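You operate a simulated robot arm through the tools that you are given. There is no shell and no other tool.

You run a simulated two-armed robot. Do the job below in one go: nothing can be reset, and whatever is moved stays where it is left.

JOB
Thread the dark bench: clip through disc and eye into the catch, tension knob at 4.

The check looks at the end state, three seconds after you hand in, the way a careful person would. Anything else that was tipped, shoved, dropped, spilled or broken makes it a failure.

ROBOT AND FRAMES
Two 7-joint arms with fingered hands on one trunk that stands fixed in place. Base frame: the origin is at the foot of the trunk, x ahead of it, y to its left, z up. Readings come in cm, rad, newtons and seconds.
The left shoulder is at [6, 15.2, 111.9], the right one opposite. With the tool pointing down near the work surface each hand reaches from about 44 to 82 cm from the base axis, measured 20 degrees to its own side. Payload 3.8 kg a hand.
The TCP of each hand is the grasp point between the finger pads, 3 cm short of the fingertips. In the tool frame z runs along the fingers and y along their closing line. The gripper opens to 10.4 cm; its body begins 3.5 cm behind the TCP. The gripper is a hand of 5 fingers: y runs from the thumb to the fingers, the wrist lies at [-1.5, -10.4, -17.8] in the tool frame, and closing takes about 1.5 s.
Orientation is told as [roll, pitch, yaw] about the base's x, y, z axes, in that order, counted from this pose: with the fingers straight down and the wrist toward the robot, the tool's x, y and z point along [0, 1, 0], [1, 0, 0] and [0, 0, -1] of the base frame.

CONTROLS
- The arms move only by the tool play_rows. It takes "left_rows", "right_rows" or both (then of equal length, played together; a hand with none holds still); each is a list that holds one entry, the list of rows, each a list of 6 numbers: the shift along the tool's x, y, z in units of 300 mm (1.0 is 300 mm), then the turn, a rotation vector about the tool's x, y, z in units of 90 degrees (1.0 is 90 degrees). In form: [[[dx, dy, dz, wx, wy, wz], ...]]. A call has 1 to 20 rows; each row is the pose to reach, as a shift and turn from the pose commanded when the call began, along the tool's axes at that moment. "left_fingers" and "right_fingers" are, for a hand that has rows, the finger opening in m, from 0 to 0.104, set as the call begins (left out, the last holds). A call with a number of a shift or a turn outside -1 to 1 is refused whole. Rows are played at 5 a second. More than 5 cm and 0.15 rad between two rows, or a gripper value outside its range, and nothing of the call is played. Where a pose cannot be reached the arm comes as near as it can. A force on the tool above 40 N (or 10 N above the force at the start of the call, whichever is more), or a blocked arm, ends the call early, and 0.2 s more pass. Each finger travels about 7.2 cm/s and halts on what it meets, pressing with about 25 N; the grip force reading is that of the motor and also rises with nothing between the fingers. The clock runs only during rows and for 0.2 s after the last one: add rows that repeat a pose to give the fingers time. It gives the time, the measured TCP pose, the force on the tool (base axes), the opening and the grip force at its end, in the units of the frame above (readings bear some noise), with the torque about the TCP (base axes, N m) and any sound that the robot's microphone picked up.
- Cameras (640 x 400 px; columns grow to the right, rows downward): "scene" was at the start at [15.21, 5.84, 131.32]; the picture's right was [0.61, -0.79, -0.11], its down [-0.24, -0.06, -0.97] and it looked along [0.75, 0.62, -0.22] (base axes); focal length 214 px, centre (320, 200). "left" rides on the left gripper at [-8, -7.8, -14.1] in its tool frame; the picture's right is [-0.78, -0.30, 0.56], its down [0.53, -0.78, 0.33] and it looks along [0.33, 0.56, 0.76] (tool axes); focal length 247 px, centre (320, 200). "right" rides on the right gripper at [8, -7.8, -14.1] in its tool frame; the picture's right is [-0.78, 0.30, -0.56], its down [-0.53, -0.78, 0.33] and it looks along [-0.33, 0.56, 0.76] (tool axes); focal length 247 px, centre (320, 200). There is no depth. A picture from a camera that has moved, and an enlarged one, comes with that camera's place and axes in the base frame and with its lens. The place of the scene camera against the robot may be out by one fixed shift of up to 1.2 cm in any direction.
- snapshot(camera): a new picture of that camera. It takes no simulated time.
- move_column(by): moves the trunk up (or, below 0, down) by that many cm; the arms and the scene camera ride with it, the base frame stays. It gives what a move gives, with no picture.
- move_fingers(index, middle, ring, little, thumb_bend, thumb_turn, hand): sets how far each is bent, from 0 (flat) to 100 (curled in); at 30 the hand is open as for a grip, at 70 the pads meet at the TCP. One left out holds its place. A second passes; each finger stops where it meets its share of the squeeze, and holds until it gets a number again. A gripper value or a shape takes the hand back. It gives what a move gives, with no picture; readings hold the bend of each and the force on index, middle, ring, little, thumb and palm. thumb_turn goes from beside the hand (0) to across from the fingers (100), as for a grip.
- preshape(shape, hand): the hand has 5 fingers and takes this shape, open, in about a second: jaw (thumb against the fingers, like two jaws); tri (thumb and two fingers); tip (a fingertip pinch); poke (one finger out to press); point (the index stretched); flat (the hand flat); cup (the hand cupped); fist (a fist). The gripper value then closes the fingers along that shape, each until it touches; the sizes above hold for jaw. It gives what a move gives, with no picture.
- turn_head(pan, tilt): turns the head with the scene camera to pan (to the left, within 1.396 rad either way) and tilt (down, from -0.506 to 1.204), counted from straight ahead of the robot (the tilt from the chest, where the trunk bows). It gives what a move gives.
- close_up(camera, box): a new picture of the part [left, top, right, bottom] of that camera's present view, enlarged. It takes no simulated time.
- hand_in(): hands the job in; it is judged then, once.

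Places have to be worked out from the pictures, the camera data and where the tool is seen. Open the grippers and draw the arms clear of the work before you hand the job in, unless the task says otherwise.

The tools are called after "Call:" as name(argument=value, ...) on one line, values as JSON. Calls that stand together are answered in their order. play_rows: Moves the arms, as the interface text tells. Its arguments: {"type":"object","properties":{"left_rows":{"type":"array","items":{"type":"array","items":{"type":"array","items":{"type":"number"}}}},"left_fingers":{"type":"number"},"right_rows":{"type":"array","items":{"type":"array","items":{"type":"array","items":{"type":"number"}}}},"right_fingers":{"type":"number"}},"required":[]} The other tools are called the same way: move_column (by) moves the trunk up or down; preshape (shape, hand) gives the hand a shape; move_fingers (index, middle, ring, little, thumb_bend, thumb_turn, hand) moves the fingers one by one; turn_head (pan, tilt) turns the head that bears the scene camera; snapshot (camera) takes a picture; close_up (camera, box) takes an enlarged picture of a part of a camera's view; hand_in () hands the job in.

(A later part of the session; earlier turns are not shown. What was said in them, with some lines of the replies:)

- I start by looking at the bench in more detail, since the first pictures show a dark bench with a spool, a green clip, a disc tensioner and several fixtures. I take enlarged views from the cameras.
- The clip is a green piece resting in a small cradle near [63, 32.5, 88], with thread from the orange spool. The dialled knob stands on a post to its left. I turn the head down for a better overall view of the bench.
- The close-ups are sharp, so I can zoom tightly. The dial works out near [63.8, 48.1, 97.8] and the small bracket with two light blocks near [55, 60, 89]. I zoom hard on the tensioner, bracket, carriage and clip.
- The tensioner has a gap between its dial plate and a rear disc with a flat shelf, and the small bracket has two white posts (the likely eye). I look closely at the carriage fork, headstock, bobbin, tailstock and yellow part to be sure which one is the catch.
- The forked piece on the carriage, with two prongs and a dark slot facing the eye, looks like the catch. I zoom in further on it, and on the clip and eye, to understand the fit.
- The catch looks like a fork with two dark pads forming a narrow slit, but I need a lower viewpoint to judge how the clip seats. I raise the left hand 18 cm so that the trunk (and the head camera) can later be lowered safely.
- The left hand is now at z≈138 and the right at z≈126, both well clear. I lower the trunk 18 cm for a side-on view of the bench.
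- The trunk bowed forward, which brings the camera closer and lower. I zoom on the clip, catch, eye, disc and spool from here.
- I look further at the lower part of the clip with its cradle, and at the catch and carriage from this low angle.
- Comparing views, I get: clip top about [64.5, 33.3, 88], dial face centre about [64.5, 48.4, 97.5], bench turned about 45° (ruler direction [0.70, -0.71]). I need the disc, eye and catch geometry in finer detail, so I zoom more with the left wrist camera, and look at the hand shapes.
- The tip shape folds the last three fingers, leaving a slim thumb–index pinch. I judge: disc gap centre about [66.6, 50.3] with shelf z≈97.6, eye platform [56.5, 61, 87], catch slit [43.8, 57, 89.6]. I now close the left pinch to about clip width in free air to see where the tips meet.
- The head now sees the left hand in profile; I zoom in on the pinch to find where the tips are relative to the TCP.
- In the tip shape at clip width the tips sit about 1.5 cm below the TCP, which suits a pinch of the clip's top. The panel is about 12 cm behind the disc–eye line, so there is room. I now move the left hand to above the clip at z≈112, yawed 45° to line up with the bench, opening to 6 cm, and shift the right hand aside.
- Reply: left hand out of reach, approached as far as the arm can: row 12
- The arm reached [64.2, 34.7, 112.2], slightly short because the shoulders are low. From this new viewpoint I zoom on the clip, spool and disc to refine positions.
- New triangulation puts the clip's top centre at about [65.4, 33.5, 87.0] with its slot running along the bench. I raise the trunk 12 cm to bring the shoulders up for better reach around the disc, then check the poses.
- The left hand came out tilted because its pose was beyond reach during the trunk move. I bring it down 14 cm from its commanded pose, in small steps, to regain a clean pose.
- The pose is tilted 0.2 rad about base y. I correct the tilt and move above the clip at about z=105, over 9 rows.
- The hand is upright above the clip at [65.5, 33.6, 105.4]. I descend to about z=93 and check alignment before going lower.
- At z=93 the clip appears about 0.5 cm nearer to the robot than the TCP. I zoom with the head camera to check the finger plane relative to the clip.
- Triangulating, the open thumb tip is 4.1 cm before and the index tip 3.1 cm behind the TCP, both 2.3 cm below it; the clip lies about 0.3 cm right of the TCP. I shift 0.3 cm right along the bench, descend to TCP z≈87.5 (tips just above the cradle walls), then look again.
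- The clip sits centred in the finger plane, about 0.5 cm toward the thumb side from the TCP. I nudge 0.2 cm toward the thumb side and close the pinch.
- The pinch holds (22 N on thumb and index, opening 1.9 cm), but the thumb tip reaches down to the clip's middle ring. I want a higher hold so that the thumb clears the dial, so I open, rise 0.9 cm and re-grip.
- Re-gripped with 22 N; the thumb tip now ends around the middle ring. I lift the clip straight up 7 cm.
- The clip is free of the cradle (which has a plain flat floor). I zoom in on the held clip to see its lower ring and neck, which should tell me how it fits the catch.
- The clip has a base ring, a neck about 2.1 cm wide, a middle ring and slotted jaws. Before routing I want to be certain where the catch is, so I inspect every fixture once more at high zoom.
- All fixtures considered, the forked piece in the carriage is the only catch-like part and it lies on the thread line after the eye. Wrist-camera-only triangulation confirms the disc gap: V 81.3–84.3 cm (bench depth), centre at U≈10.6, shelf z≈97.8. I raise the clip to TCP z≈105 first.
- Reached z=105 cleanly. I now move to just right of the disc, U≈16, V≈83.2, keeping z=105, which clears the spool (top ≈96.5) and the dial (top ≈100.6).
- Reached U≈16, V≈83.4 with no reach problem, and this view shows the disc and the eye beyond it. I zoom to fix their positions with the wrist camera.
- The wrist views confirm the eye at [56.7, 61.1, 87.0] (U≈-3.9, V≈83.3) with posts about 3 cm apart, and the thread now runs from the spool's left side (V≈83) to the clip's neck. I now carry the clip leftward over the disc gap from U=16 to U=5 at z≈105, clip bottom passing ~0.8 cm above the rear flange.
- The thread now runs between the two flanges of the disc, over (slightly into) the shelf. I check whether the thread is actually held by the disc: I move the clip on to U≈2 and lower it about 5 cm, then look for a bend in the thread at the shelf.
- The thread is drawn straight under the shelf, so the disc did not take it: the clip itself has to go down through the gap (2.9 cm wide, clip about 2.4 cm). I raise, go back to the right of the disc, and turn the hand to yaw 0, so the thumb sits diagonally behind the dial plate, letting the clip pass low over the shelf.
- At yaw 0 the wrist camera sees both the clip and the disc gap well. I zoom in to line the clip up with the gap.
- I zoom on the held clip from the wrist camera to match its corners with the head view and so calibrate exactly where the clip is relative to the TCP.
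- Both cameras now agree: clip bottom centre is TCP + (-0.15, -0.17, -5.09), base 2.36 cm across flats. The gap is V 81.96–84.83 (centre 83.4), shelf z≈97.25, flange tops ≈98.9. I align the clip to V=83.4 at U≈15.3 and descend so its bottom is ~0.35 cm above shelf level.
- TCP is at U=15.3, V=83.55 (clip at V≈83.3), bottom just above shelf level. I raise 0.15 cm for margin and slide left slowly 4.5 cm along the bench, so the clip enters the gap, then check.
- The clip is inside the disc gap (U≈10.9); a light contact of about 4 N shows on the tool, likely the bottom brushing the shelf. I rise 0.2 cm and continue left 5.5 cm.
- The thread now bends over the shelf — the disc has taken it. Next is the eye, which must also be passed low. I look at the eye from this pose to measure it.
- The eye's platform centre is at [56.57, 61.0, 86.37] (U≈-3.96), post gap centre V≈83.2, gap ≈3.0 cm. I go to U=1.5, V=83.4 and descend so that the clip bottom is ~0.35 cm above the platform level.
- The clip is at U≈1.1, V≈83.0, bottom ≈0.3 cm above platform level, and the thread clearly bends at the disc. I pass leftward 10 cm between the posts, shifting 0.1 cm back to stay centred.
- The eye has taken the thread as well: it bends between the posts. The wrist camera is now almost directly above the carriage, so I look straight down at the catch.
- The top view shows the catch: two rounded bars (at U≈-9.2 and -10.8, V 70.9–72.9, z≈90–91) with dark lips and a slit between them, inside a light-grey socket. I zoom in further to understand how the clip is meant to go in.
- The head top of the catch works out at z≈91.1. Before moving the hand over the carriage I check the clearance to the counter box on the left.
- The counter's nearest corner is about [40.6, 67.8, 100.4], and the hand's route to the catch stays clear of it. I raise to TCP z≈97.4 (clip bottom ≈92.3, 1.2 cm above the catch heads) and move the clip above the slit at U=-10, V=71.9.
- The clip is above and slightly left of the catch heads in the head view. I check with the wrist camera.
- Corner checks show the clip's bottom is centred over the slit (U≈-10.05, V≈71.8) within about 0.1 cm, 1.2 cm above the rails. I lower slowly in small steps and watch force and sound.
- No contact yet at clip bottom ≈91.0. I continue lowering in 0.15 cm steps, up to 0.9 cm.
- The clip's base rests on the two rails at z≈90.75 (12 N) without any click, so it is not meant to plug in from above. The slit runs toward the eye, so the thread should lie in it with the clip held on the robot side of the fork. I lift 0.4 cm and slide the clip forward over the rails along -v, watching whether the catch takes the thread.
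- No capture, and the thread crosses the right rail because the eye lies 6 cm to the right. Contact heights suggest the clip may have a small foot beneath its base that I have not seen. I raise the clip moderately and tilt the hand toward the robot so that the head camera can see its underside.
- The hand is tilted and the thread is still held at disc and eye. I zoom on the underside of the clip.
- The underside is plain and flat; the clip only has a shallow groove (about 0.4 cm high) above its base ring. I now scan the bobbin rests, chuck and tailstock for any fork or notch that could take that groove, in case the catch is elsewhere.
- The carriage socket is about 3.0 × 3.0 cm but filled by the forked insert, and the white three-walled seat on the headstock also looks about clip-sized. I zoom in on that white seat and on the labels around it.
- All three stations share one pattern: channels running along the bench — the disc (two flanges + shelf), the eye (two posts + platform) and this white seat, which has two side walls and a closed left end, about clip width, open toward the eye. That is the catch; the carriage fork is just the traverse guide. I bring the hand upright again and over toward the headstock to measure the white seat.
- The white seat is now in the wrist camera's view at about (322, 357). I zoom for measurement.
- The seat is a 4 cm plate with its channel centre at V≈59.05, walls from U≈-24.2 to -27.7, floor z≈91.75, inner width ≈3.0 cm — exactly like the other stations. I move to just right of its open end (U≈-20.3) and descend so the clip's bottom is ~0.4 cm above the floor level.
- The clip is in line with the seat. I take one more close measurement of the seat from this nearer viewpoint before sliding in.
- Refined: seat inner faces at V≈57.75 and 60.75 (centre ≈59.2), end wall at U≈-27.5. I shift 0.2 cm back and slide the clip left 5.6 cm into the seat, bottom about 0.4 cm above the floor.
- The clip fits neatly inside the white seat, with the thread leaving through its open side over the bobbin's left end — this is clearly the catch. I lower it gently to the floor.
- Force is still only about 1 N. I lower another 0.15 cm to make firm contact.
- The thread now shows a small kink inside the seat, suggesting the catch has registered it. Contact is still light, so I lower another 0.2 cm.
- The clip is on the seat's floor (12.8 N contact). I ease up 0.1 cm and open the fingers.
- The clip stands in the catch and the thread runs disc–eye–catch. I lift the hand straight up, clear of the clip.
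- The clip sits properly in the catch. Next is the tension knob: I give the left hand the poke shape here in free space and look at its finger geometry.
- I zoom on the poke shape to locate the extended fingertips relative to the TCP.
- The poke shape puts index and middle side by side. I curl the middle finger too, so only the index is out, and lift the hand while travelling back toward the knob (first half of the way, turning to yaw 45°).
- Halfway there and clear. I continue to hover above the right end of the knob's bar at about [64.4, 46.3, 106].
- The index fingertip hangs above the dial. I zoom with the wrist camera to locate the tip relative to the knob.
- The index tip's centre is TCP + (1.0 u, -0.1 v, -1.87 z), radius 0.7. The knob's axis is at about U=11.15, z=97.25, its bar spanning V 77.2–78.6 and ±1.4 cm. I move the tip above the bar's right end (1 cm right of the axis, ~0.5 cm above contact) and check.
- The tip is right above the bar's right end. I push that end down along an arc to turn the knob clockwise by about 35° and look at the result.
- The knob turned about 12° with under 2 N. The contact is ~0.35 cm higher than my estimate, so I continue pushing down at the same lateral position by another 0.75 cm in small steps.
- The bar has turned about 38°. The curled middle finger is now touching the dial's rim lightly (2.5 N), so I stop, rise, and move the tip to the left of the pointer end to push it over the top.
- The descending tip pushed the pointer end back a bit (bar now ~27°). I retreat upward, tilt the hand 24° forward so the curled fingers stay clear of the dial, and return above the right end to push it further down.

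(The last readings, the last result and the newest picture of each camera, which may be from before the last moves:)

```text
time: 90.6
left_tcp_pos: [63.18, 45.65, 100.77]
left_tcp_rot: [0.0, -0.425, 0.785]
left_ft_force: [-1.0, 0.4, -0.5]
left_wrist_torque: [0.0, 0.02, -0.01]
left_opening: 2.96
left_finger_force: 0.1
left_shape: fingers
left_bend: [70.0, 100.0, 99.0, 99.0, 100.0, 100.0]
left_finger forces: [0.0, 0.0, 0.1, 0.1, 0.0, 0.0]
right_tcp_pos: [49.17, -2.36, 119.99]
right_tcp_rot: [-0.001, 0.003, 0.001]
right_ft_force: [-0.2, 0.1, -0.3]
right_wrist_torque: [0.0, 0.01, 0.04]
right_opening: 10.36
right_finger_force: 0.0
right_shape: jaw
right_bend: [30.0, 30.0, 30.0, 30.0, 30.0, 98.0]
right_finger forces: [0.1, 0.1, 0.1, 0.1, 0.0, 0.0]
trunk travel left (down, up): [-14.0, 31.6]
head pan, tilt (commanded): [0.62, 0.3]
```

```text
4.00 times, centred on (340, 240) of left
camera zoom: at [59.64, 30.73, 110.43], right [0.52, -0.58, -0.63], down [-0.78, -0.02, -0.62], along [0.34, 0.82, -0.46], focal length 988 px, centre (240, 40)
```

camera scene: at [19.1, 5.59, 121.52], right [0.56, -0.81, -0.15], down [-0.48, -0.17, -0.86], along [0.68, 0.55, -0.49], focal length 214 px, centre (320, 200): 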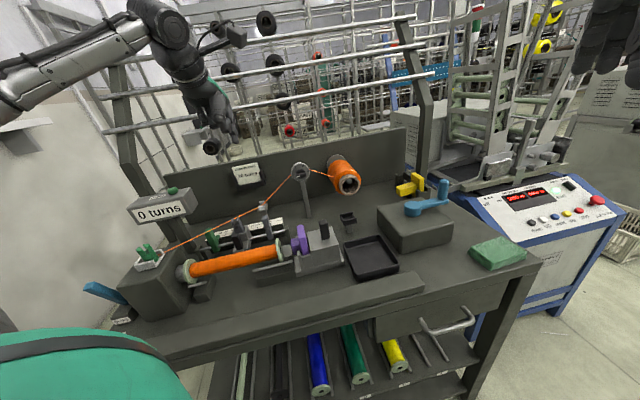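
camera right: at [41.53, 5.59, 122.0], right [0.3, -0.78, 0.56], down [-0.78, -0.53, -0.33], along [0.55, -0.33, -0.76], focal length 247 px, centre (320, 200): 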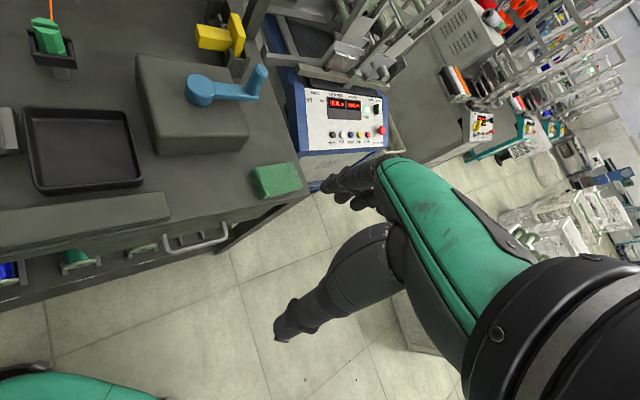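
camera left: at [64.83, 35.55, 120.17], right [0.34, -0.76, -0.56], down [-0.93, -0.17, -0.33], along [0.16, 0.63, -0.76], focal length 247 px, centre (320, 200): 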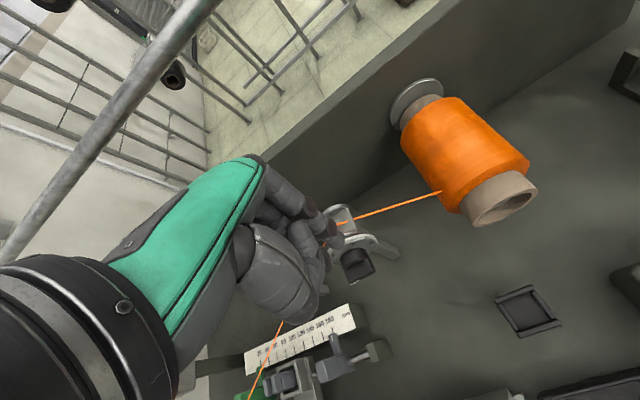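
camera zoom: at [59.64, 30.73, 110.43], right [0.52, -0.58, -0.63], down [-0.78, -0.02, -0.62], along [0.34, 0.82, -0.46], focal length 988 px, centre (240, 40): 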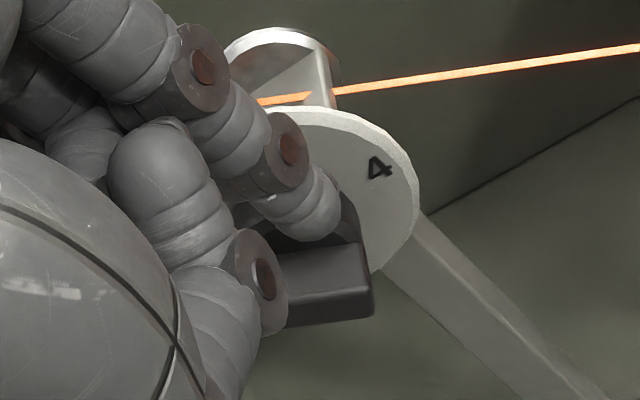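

The tip is above the right end again and the curled fingers are higher. I push it down along the arc toward 50°, with the motion split correctly in the tilted tool frame.

Call:
play_rows(left_rows=[[[0.001, -0.008, 0.017, 0, 0, 0], [0.002, -0.0153, 0.0344, 0, 0, 0], [0.002, -0.018, 0.0406, 0, 0, 0], [0.002, -0.0209, 0.0469, 0, 0, 0], [0.0, -0.0232, 0.0521, 0, 0, 0], [-0.0013, -0.0255, 0.0573, 0, 0, 0], [-0.0016, -0.0273, 0.0613, 0, 0, 0], [-0.002, -0.029, 0.0652, 0, 0, 0], [-0.002, -0.029, 0.0652, 0, 0, 0]]])

Call:
close_up(camera="scene", box=[282, 150, 322, 185])

Call:
close_up(camera="left", box=[290, 190, 390, 290])

```text
time: 92.6
left_tcp_pos: [62.95, 45.55, 98.62]
left_tcp_rot: [0.0, -0.426, 0.782]
left_ft_force: [0.2, 0.7, -0.9]
left_wrist_torque: [0.01, 0.02, -0.02]
left_opening: 2.96
left_finger_force: 0.1
left_shape: fingers
left_bend: [70.0, 100.0, 99.0, 99.0, 100.0, 100.0]
left_finger forces: [0.0, 0.0, 0.0, 0.0, 0.1, 0.0]
right_tcp_pos: [49.19, -2.44, 119.95]
right_tcp_rot: [0.0, 0.001, -0.001]
right_ft_force: [-0.2, 0.2, -0.1]
right_wrist_torque: [-0.02, -0.02, 0.02]
right_opening: 10.35
right_finger_force: 0.0
right_shape: jaw
right_bend: [30.0, 30.0, 30.0, 30.0, 30.0, 98.0]
right_finger forces: [0.0, 0.0, 0.0, 0.0, 0.0, 0.1]
trunk travel left (down, up): [-14.0, 31.6]
head pan, tilt (commanded): [0.62, 0.3]
```

```text
11.43 times, centred on (302, 168) of scene
camera zoom: at [19.13, 5.56, 121.51], right [0.56, -0.81, -0.15], down [-0.48, -0.17, -0.86], along [0.67, 0.55, -0.49], focal length 2451 px, centre (526, 571)
```

zoom: 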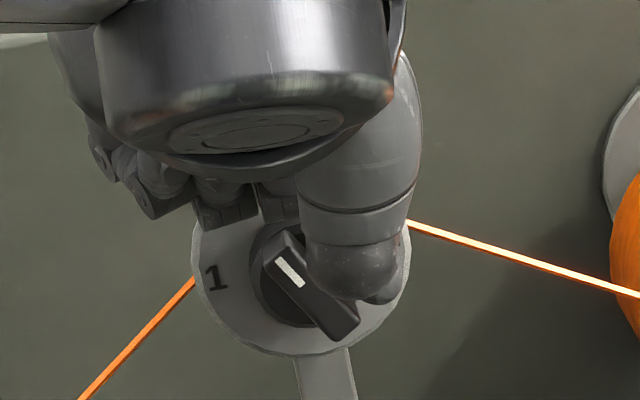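

```text
4.00 times, centred on (340, 240) of left
camera zoom: at [59.6, 30.68, 108.28], right [0.52, -0.58, -0.63], down [-0.78, -0.02, -0.62], along [0.34, 0.82, -0.46], focal length 988 px, centre (240, 40)
```

zoom: 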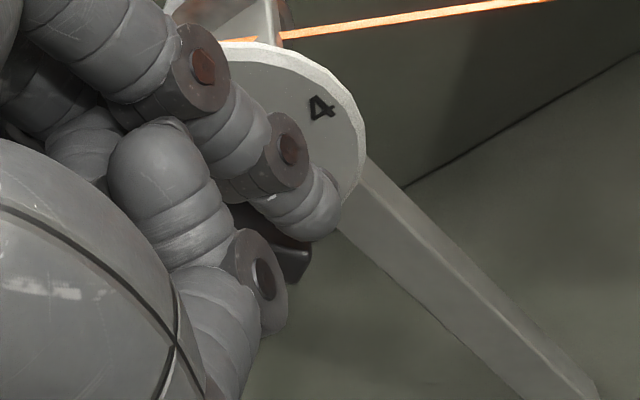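

The bar is now at about 65°. I push a little further, 0.35 cm more along the arc.

Call:
play_rows(left_rows=[[[0.0006, -0.002, 0.0045, 0, 0, 0], [0.0015, -0.0035, 0.008, 0, 0, 0], [0.003, -0.0048, 0.0107, 0, 0, 0], [0.003, -0.0048, 0.0107, 0, 0, 0]]])

Call:
close_up(camera="scene", box=[282, 150, 322, 185])

```text
time: 93.6
left_tcp_pos: [63.01, 45.69, 98.26]
left_tcp_rot: [0.0, -0.424, 0.783]
left_ft_force: [-0.1, 0.4, -0.2]
left_wrist_torque: [0.03, 0.0, 0.01]
left_opening: 3.0
left_finger_force: 0.1
left_shape: fingers
left_bend: [70.0, 100.0, 99.0, 99.0, 100.0, 100.0]
left_finger forces: [0.0, 0.0, 0.0, 0.0, 0.0, 0.1]
right_tcp_pos: [49.3, -2.37, 119.9]
right_tcp_rot: [0.001, 0.002, 0.0]
right_ft_force: [-0.4, -0.3, -0.1]
right_wrist_torque: [0.0, -0.02, -0.01]
right_opening: 10.38
right_finger_force: 0.1
right_shape: jaw
right_bend: [30.0, 30.0, 30.0, 30.0, 30.0, 98.0]
right_finger forces: [0.1, 0.0, 0.1, 0.1, 0.0, 0.0]
trunk travel left (down, up): [-14.0, 31.6]
head pan, tilt (commanded): [0.62, 0.3]
```

```text
11.43 times, centred on (302, 168) of scene
camera zoom: at [19.13, 5.56, 121.51], right [0.56, -0.81, -0.15], down [-0.48, -0.17, -0.86], along [0.67, 0.55, -0.49], focal length 2451 px, centre (526, 571)
```

zoom: 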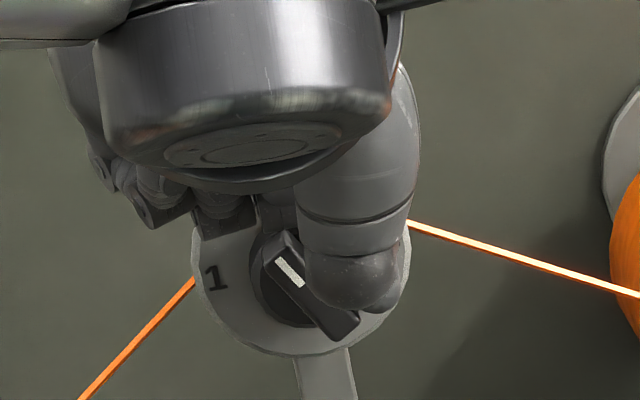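

The bar has snapped into position 2 (60°), so there are detents. Now I bring the tip around to the left of the pointer end for the rest of the turn: up, left, and down beside it without touching.

Call:
play_rows(left_rows=[[[-0.0067, 0.0081, -0.0183, 0, 0, 0], [-0.0067, 0.0244, -0.0548, 0, 0, 0], [-0.0067, 0.0407, -0.0914, 0, 0, 0], [0.02, 0.0486, -0.1091, 0, 0, 0], [0.0733, 0.0486, -0.1091, 0, 0, 0], [0.1313, 0.0486, -0.1091, 0, 0, 0], [0.1313, 0.0312, -0.0701, 0, 0, 0], [0.1313, 0.0176, -0.0396, 0, 0, 0], [0.1313, 0.0147, -0.0329, 0, 0, 0], [0.1313, 0.0147, -0.0329, 0, 0, 0]]])

Call:
close_up(camera="scene", box=[277, 150, 317, 185])

Call:
close_up(camera="left", box=[290, 190, 390, 290])

```text
time: 95.8
left_tcp_pos: [60.22, 48.38, 99.3]
left_tcp_rot: [0.002, -0.426, 0.784]
left_ft_force: [-0.2, -0.4, 0.1]
left_wrist_torque: [-0.01, 0.02, 0.0]
left_opening: 2.99
left_finger_force: 0.1
left_shape: fingers
left_bend: [70.0, 100.0, 99.0, 99.0, 100.0, 100.0]
left_finger forces: [0.1, 0.1, 0.0, 0.0, 0.0, 0.0]
right_tcp_pos: [49.21, -2.26, 119.9]
right_tcp_rot: [-0.001, 0.002, -0.002]
right_ft_force: [-0.9, -0.1, 0.0]
right_wrist_torque: [-0.02, -0.03, -0.01]
right_opening: 10.36
right_finger_force: 0.1
right_shape: jaw
right_bend: [30.0, 30.0, 30.0, 30.0, 30.0, 98.0]
right_finger forces: [0.0, 0.0, 0.0, 0.0, 0.1, 0.0]
trunk travel left (down, up): [-14.0, 31.6]
head pan, tilt (commanded): [0.62, 0.3]
```

```text
11.43 times, centred on (297, 168) of scene
camera zoom: at [19.14, 5.55, 121.51], right [0.56, -0.81, -0.15], down [-0.48, -0.17, -0.86], along [0.67, 0.55, -0.49], focal length 2451 px, centre (583, 571)
```

zoom: 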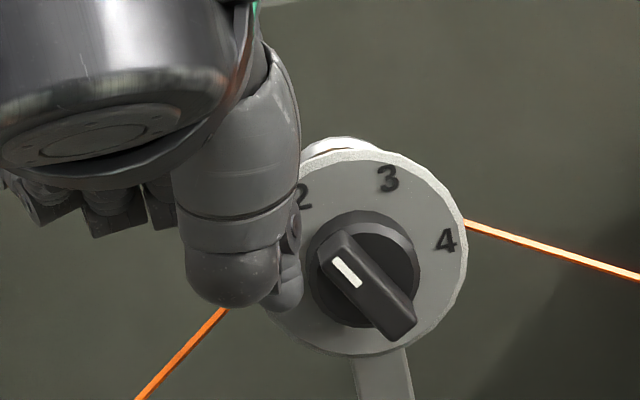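

```text
4.00 times, centred on (340, 240) of left
camera zoom: at [56.79, 33.54, 108.97], right [0.52, -0.58, -0.63], down [-0.78, -0.02, -0.62], along [0.34, 0.82, -0.46], focal length 988 px, centre (240, 40)
```

zoom: 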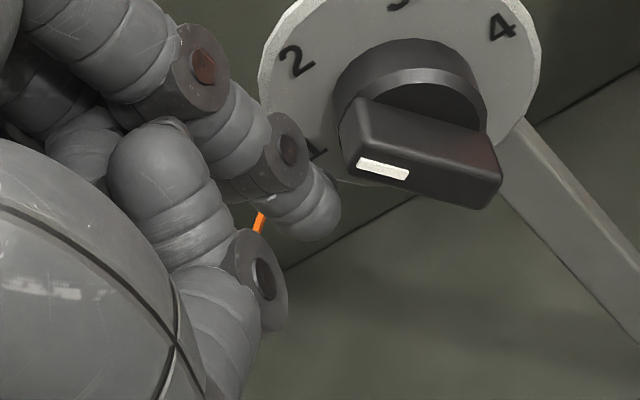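

The pointer is at 2 and the tip is beside it on the left (about 2.3 cm left of, 0.5 cm above the axis). I push right and up along the arc to carry the pointer end toward the top.

Call:
play_rows(left_rows=[[[-0.0097, 0.0001, -0.0003, 0, 0, 0], [-0.0163, 0.0008, -0.0018, 0, 0, 0], [-0.0197, 0.0015, -0.0033, 0, 0, 0], [-0.023, 0.0022, -0.0049, 0, 0, 0], [-0.0264, 0.0032, -0.0071, 0, 0, 0], [-0.0297, 0.0042, -0.0094, 0, 0, 0], [-0.033, 0.0055, -0.0125, 0, 0, 0], [-0.0363, 0.0069, -0.0155, 0, 0, 0], [-0.043, 0.0096, -0.0216, 0, 0, 0], [-0.043, 0.0096, -0.0216, 0, 0, 0]]])

Call:
close_up(camera="scene", box=[277, 150, 317, 185])

Call:
close_up(camera="left", box=[290, 190, 390, 290])

```text
time: 98.0
left_tcp_pos: [61.18, 47.51, 100.2]
left_tcp_rot: [0.0, -0.425, 0.784]
left_ft_force: [0.2, 0.2, -0.4]
left_wrist_torque: [0.0, 0.01, -0.01]
left_opening: 2.96
left_finger_force: 0.4
left_shape: fingers
left_bend: [70.0, 100.0, 99.0, 99.0, 100.0, 100.0]
left_finger forces: [0.2, 0.0, 0.0, 0.0, 0.0, 0.0]
right_tcp_pos: [49.22, -2.32, 119.89]
right_tcp_rot: [0.001, 0.002, 0.0]
right_ft_force: [-0.4, 0.4, 0.3]
right_wrist_torque: [0.01, 0.01, 0.0]
right_opening: 10.4
right_finger_force: 0.1
right_shape: jaw
right_bend: [30.0, 30.0, 30.0, 30.0, 30.0, 98.0]
right_finger forces: [0.1, 0.0, 0.1, 0.0, 0.1, 0.0]
trunk travel left (down, up): [-14.0, 31.6]
head pan, tilt (commanded): [0.62, 0.3]
```

```text
11.43 times, centred on (297, 168) of scene
camera zoom: at [19.13, 5.57, 121.51], right [0.56, -0.81, -0.15], down [-0.48, -0.17, -0.86], along [0.68, 0.55, -0.49], focal length 2451 px, centre (583, 571)
```

zoom: 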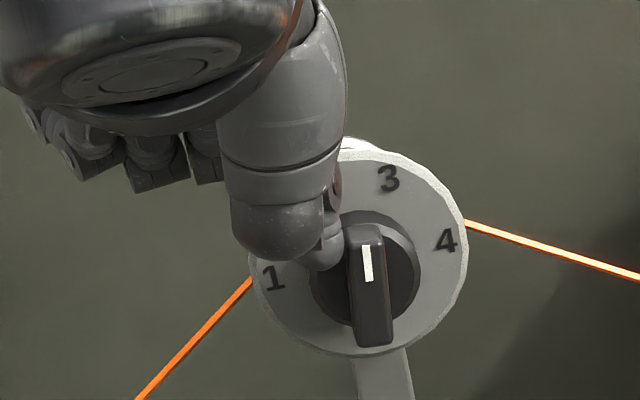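

```text
4.00 times, centred on (340, 240) of left
camera zoom: at [57.73, 32.73, 109.83], right [0.52, -0.58, -0.63], down [-0.78, -0.02, -0.62], along [0.34, 0.82, -0.46], focal length 988 px, centre (240, 40)
```

zoom: 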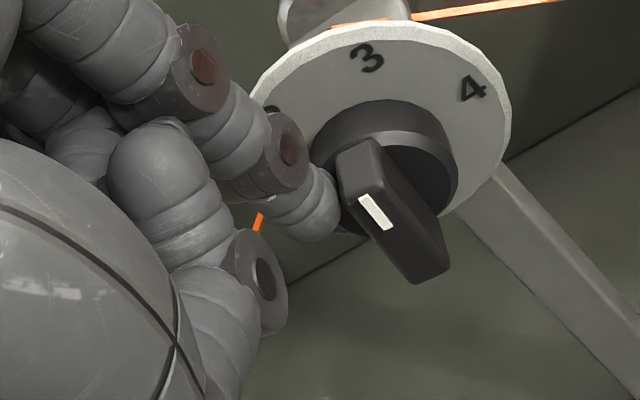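

The bar is now vertical (90°). I continue the arc over the top to the right.

Call:
play_rows(left_rows=[[[-0.004, 0.0005, -0.001, 0, 0, 0], [-0.008, 0.0009, -0.0021, 0, 0, 0], [-0.014, 0.0018, -0.0041, 0, 0, 0], [-0.0197, 0.0027, -0.0061, 0, 0, 0], [-0.0263, 0.0031, -0.007, 0, 0, 0], [-0.033, 0.0034, -0.0076, 0, 0, 0], [-0.0397, 0.0034, -0.0076, 0, 0, 0], [-0.0447, 0.0031, -0.007, 0, 0, 0], [-0.0447, 0.0031, -0.007, 0, 0, 0]]])

Call:
close_up(camera="scene", box=[277, 150, 317, 185])

Call:
close_up(camera="left", box=[290, 190, 390, 290])

```text
time: 100.0
left_tcp_pos: [62.0, 46.42, 100.43]
left_tcp_rot: [0.0, -0.426, 0.782]
left_ft_force: [0.3, 0.0, 0.6]
left_wrist_torque: [-0.03, 0.02, 0.02]
left_opening: 2.97
left_finger_force: 0.5
left_shape: fingers
left_bend: [70.0, 100.0, 99.0, 99.0, 100.0, 100.0]
left_finger forces: [0.2, 0.0, 0.0, 0.0, 0.0, 0.0]
right_tcp_pos: [49.17, -2.26, 120.01]
right_tcp_rot: [0.0, 0.001, 0.0]
right_ft_force: [0.1, 0.6, 0.6]
right_wrist_torque: [-0.05, -0.01, -0.02]
right_opening: 10.38
right_finger_force: 0.0
right_shape: jaw
right_bend: [30.0, 30.0, 30.0, 30.0, 30.0, 98.0]
right_finger forces: [0.0, 0.0, 0.0, 0.0, 0.1, 0.0]
trunk travel left (down, up): [-14.0, 31.6]
head pan, tilt (commanded): [0.62, 0.3]
```

```text
11.43 times, centred on (297, 168) of scene
camera zoom: at [19.13, 5.55, 121.51], right [0.56, -0.81, -0.15], down [-0.48, -0.17, -0.86], along [0.68, 0.55, -0.49], focal length 2451 px, centre (583, 571)
```

zoom: 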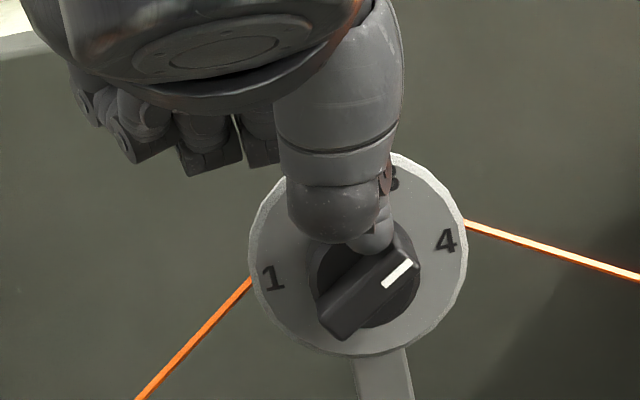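

```text
4.00 times, centred on (340, 240) of left
camera zoom: at [58.58, 31.69, 110.02], right [0.52, -0.58, -0.63], down [-0.78, -0.02, -0.62], along [0.34, 0.82, -0.46], focal length 988 px, centre (240, 40)
```

zoom: 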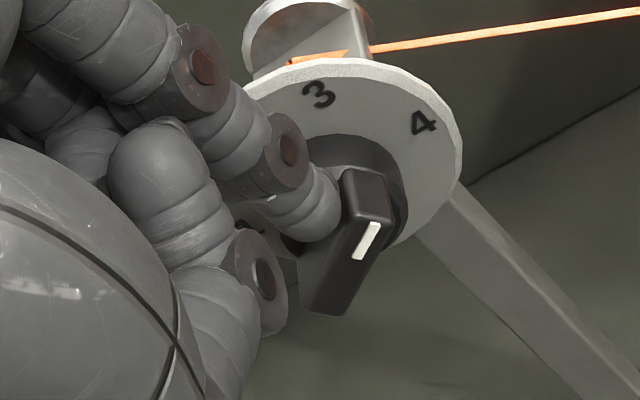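

The pointer is now at about 142°, past 3. I continue down on the right side toward 4.

Call:
play_rows(left_rows=[[[-0.005, -0.0011, 0.0025, 0, 0, 0], [-0.0097, -0.0023, 0.0052, 0, 0, 0], [-0.013, -0.0033, 0.0075, 0, 0, 0], [-0.0163, -0.0043, 0.0097, 0, 0, 0], [-0.019, -0.005, 0.0113, 0, 0, 0], [-0.0213, -0.0057, 0.0128, 0, 0, 0], [-0.0213, -0.0057, 0.0128, 0, 0, 0]]])

Call:
close_up(camera="scene", box=[277, 150, 317, 185])

Call:
close_up(camera="left", box=[290, 190, 390, 290])

```text
time: 101.6
left_tcp_pos: [62.45, 46.23, 100.04]
left_tcp_rot: [-0.002, -0.427, 0.784]
left_ft_force: [-0.1, 0.4, 0.4]
left_wrist_torque: [0.01, 0.02, 0.03]
left_opening: 2.96
left_finger_force: 0.1
left_shape: fingers
left_bend: [70.0, 100.0, 99.0, 99.0, 100.0, 100.0]
left_finger forces: [0.0, 0.1, 0.0, 0.1, 0.0, 0.0]
right_tcp_pos: [49.21, -2.21, 119.85]
right_tcp_rot: [0.001, 0.003, 0.0]
right_ft_force: [0.0, 0.1, -0.9]
right_wrist_torque: [0.01, 0.02, -0.01]
right_opening: 10.35
right_finger_force: 0.0
right_shape: jaw
right_bend: [30.0, 30.0, 30.0, 30.0, 30.0, 98.0]
right_finger forces: [0.1, 0.0, 0.1, 0.0, 0.0, 0.0]
trunk travel left (down, up): [-14.0, 31.6]
head pan, tilt (commanded): [0.62, 0.3]
```

```text
11.43 times, centred on (297, 168) of scene
camera zoom: at [19.13, 5.56, 121.51], right [0.56, -0.81, -0.15], down [-0.48, -0.17, -0.86], along [0.67, 0.55, -0.49], focal length 2451 px, centre (583, 571)
```

zoom: 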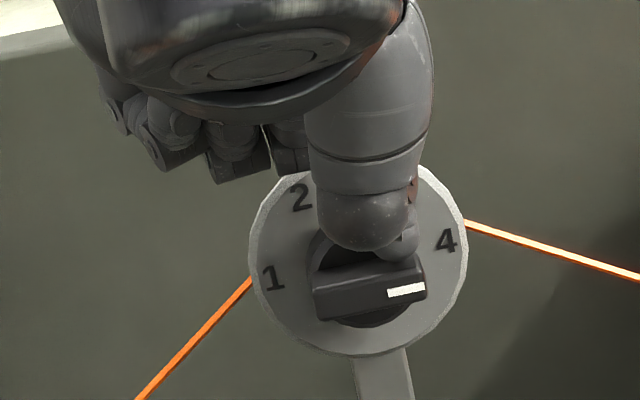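

```text
4.00 times, centred on (340, 240) of left
camera zoom: at [59.11, 31.33, 109.65], right [0.52, -0.58, -0.63], down [-0.78, -0.02, -0.62], along [0.34, 0.82, -0.46], focal length 988 px, centre (240, 40)
```

zoom: 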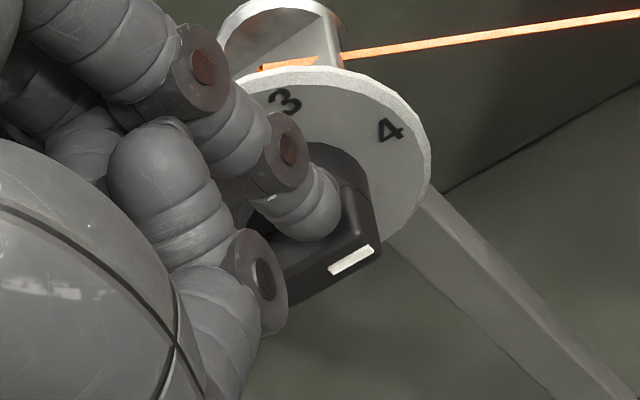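

The bar is horizontal again with the white mark at the right end, at 4. I lift the tip straight up and away and check the dial unobstructed.

Call:
play_rows(left_rows=[[[0, 0.004, -0.009, 0, 0, 0], [0, 0.016, -0.036, 0, 0, 0], [0, 0.04, -0.09, 0, 0, 0], [0, 0.065, -0.146, 0, 0, 0], [0.03, 0.06, -0.24, 0, 0, 0], [0.06, 0.03, -0.33, 0, 0, 0], [0.06, -0.05, -0.4, 0, 0, 0], [0.06, -0.15, -0.4, 0, 0, 0], [0.06, -0.25, -0.4, 0, 0, 0], [0.06, -0.35, -0.4, 0, 0, 0], [0.06, -0.35, -0.4, 0, 0, 0]]])

Call:
close_up(camera="scene", box=[284, 155, 320, 185])

Call:
snapshot(camera="scene")

```text
time: 104.0
left_tcp_pos: [51.0, 37.27, 106.42]
left_tcp_rot: [-0.001, -0.425, 0.784]
left_ft_force: [0.6, 0.4, -0.6]
left_wrist_torque: [-0.02, -0.01, -0.02]
left_opening: 2.98
left_finger_force: 0.1
left_shape: fingers
left_bend: [70.0, 100.0, 99.0, 99.0, 100.0, 100.0]
left_finger forces: [0.1, 0.1, 0.0, 0.1, 0.0, 0.0]
right_tcp_pos: [49.3, -2.28, 119.94]
right_tcp_rot: [-0.001, 0.002, -0.001]
right_ft_force: [0.8, -0.1, 0.0]
right_wrist_torque: [0.02, -0.03, -0.04]
right_opening: 10.38
right_finger_force: 0.1
right_shape: jaw
right_bend: [30.0, 30.0, 30.0, 30.0, 30.0, 98.0]
right_finger forces: [0.0, 0.0, 0.0, 0.1, 0.1, 0.0]
trunk travel left (down, up): [-14.0, 31.6]
head pan, tilt (commanded): [0.62, 0.3]
```

```text
13.33 times, centred on (302, 170) of scene
camera zoom: at [19.14, 5.58, 121.51], right [0.56, -0.81, -0.15], down [-0.48, -0.17, -0.86], along [0.67, 0.55, -0.49], focal length 2860 px, centre (560, 600)
```

zoom: 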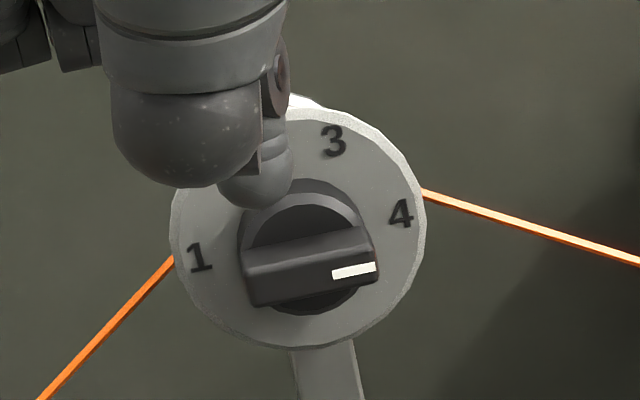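

```text
taken
camera scene: at [19.14, 5.58, 121.51], right [0.56, -0.81, -0.15], down [-0.48, -0.17, -0.86], along [0.67, 0.55, -0.49], focal length 214 px, centre (320, 200)
```

scene: 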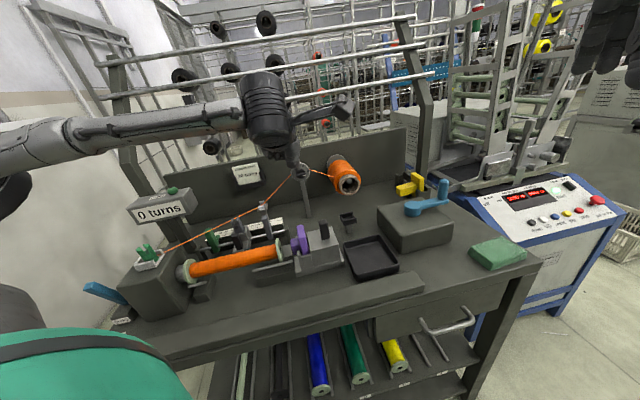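

The knob reads 4: the mark is at the right end and the bar is level along the dial's 1–4 line. I now raise the left hand and draw it back to a clear place, levelling it.

Call:
play_rows(left_rows=[[[0, 0.042, -0.095, 0, 0, 0], [0, 0.085, -0.19, 0, 0, 0], [0, 0.127, -0.285, 0, 0, 0], [0, 0.17, -0.38, 0, 0, 0], [0, 0.2116, -0.475, 0, 0, 0], [0.11, 0.19, -0.485, 0.045, 0, 0], [0.22, 0.17, -0.495, 0.09, 0, 0], [0.33, 0.147, -0.505, 0.135, 0, 0], [0.44, 0.125, -0.515, 0.18, 0, 0], [0.55, 0.103, -0.524, 0.225, 0, 0], [0.637, 0.0837, -0.532, 0.27, 0, 0], [0.637, 0.0837, -0.532, 0.27, 0, 0]]])

Call:
preshape(hand="left", shape="jaw")

Call:
snapshot(camera="scene")

Call:
close_up(camera="scene", box=[284, 155, 320, 185])

Call:
close_up(camera="scene", box=[110, 150, 350, 300])

Call:
snapshot(camera="left")

```text
time: 106.6
left_tcp_pos: [34.58, 47.74, 122.28]
left_tcp_rot: [0.001, 0.001, 0.783]
left_ft_force: [0.5, 0.0, 0.5]
left_wrist_torque: [-0.02, 0.02, -0.03]
left_opening: 2.94
left_finger_force: 0.1
left_shape: fingers
left_bend: [70.0, 100.0, 99.0, 99.0, 100.0, 100.0]
left_finger forces: [0.0, 0.0, 0.1, 0.1, 0.0, 0.0]
right_tcp_pos: [49.24, -2.29, 119.91]
right_tcp_rot: [0.0, 0.003, 0.001]
right_ft_force: [0.3, -0.5, -0.9]
right_wrist_torque: [0.0, -0.01, 0.03]
right_opening: 10.35
right_finger_force: 0.0
right_shape: jaw
right_bend: [30.0, 30.0, 30.0, 30.0, 30.0, 98.0]
right_finger forces: [0.0, 0.0, 0.1, 0.1, 0.0, 0.0]
trunk travel left (down, up): [-14.0, 31.6]
head pan, tilt (commanded): [0.62, 0.3]
```

```text
time: 107.5
left_tcp_pos: [34.44, 47.76, 122.12]
left_tcp_rot: [0.0, 0.0, 0.782]
left_ft_force: [-0.1, -0.2, -0.4]
left_wrist_torque: [-0.02, -0.02, 0.01]
left_opening: 10.38
left_finger_force: 0.1
left_shape: jaw
left_bend: [30.0, 30.0, 30.0, 30.0, 30.0, 98.0]
left_finger forces: [0.1, 0.0, 0.0, 0.0, 0.1, 0.0]
right_tcp_pos: [49.22, -2.3, 119.89]
right_tcp_rot: [-0.001, 0.0, 0.0]
right_ft_force: [0.7, 0.5, -0.5]
right_wrist_torque: [-0.02, 0.01, 0.0]
right_opening: 10.38
right_finger_force: 0.0
right_shape: jaw
right_bend: [30.0, 30.0, 30.0, 30.0, 30.0, 98.0]
right_finger forces: [0.0, 0.1, 0.1, 0.0, 0.0, 0.0]
trunk travel left (down, up): [-14.0, 31.6]
head pan, tilt (commanded): [0.62, 0.3]
```

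```text
taken
camera scene: at [19.12, 5.56, 121.51], right [0.56, -0.81, -0.15], down [-0.48, -0.17, -0.86], along [0.68, 0.55, -0.49], focal length 214 px, centre (320, 200)
```

scene: 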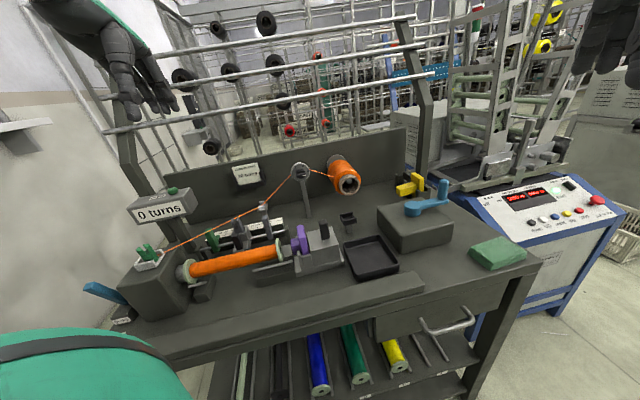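

```text
13.33 times, centred on (302, 170) of scene
camera zoom: at [19.12, 5.56, 121.51], right [0.56, -0.81, -0.15], down [-0.48, -0.17, -0.86], along [0.68, 0.55, -0.49], focal length 2860 px, centre (560, 600)
```

zoom: 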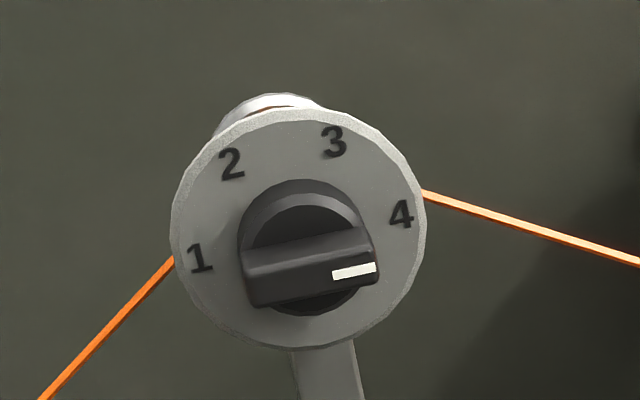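

```text
2.67 times, centred on (230, 225) of scene
camera zoom: at [19.12, 5.56, 121.51], right [0.56, -0.81, -0.15], down [-0.48, -0.17, -0.86], along [0.68, 0.55, -0.49], focal length 572 px, centre (560, 133)
```

zoom: 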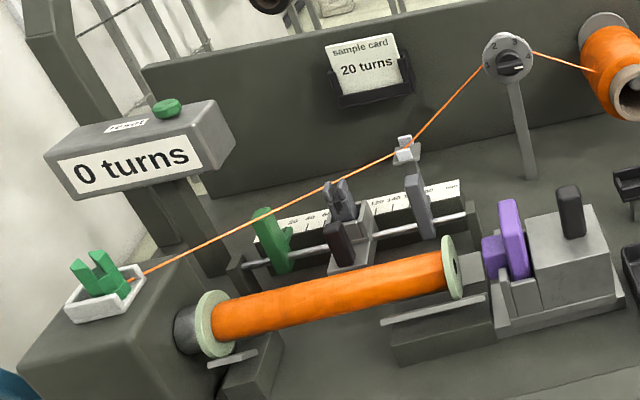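

```text
taken
camera left: at [34.71, 36.54, 136.32], right [0.34, -0.76, -0.56], down [-0.93, -0.17, -0.33], along [0.16, 0.63, -0.76], focal length 247 px, centre (320, 200)
```

left: 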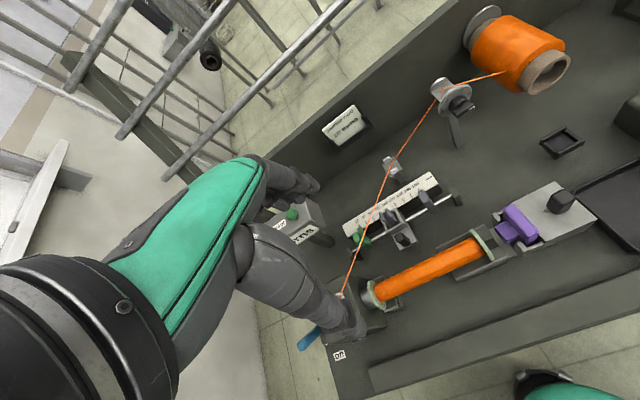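

The dial reads 4, the thread runs spool–disc–eye–catch. I do a last close check of the catch, eye and carriage before handing in.

Call:
close_up(camera="scene", box=[125, 230, 185, 275])

Call:
close_up(camera="scene", box=[220, 185, 300, 240])

Call:
close_up(camera="left", box=[340, 60, 480, 180])

Call:
close_up(camera="left", box=[335, 170, 475, 260])

```text
8.89 times, centred on (155, 252) of scene
camera zoom: at [19.12, 5.56, 121.51], right [0.56, -0.81, -0.15], down [-0.48, -0.17, -0.86], along [0.68, 0.55, -0.49], focal length 1906 px, centre (1787, -267)
```

zoom: 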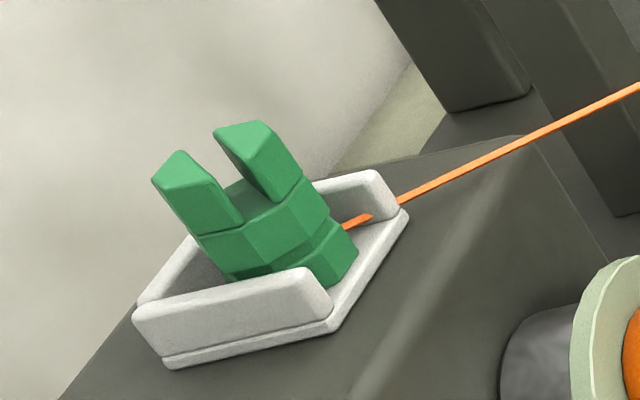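

```text
7.27 times, centred on (260, 212) of scene
camera zoom: at [19.12, 5.56, 121.51], right [0.56, -0.81, -0.15], down [-0.48, -0.17, -0.86], along [0.68, 0.55, -0.49], focal length 1560 px, centre (756, 109)
```

zoom: 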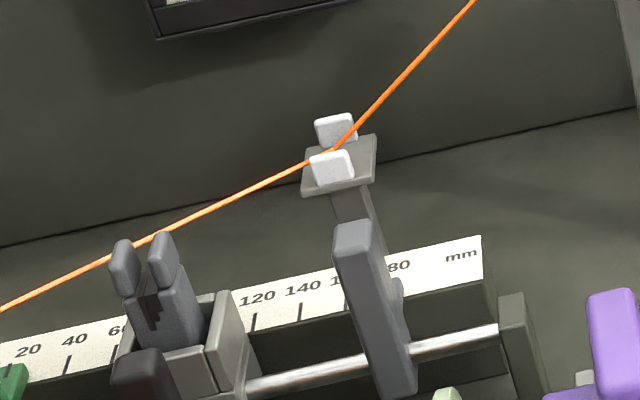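

```text
3.33 times, centred on (410, 120) of left
camera zoom: at [34.71, 36.54, 136.32], right [0.34, -0.76, -0.56], down [-0.93, -0.17, -0.33], along [0.16, 0.63, -0.76], focal length 823 px, centre (20, 467)
```

zoom: 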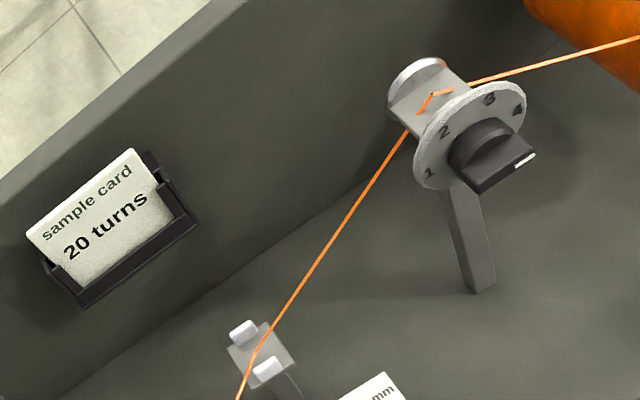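

```text
4.44 times, centred on (405, 215) of left
camera zoom: at [34.71, 36.54, 136.32], right [0.34, -0.76, -0.56], down [-0.93, -0.17, -0.33], along [0.16, 0.63, -0.76], focal length 1098 px, centre (-58, 133)
```

zoom: 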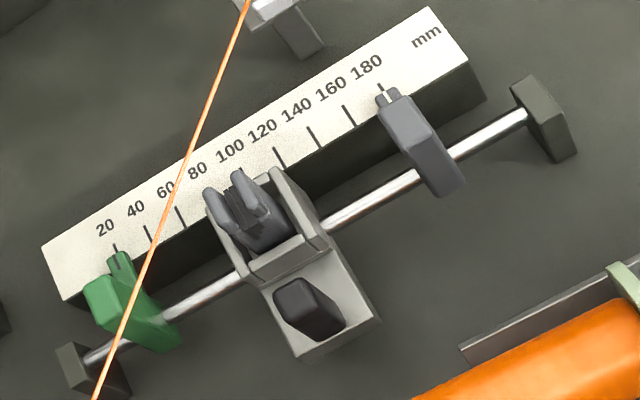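

Everything looks right: the clip stands inside the white catch with the thread leaving through its open side. The thread lies between the eye's posts and between the disc's flanges, and the knob is at 4. The carriage and stops are unmoved, and both hands are open and well above the bench. I hand in.

Call:
hand_in()

```text
The job is handed in.
```

The bench is threaded and I've handed the job in; the result of the check hasn't come back. The one thing I wasn't certain of is which part is the catch.

- **Thread:** It runs from the spool through the disc gap and between the eye's posts. The close-ups show it bending at both points.
- **Clip:** It stands in the white three-walled seat on top of the headstock, with the thread leaving through the open side. Nothing on the bench is labelled as the catch. I chose this seat because it matches the clip's own cradle, while the fork on the carriage is too narrow to hold the clip.
- **Tension knob:** The mark points at 4, and the bar is level to within a couple of degrees.
- **Contact with other parts:** I tried the carriage fork first and pressed the clip on it with about 12 N. A curled finger also touched the dial's rim with about 2.5 N. In the pictures afterwards the carriage hadn't shifted and the dial looked undisturbed.
- **Arms:** Both hands are open and well above the bench.
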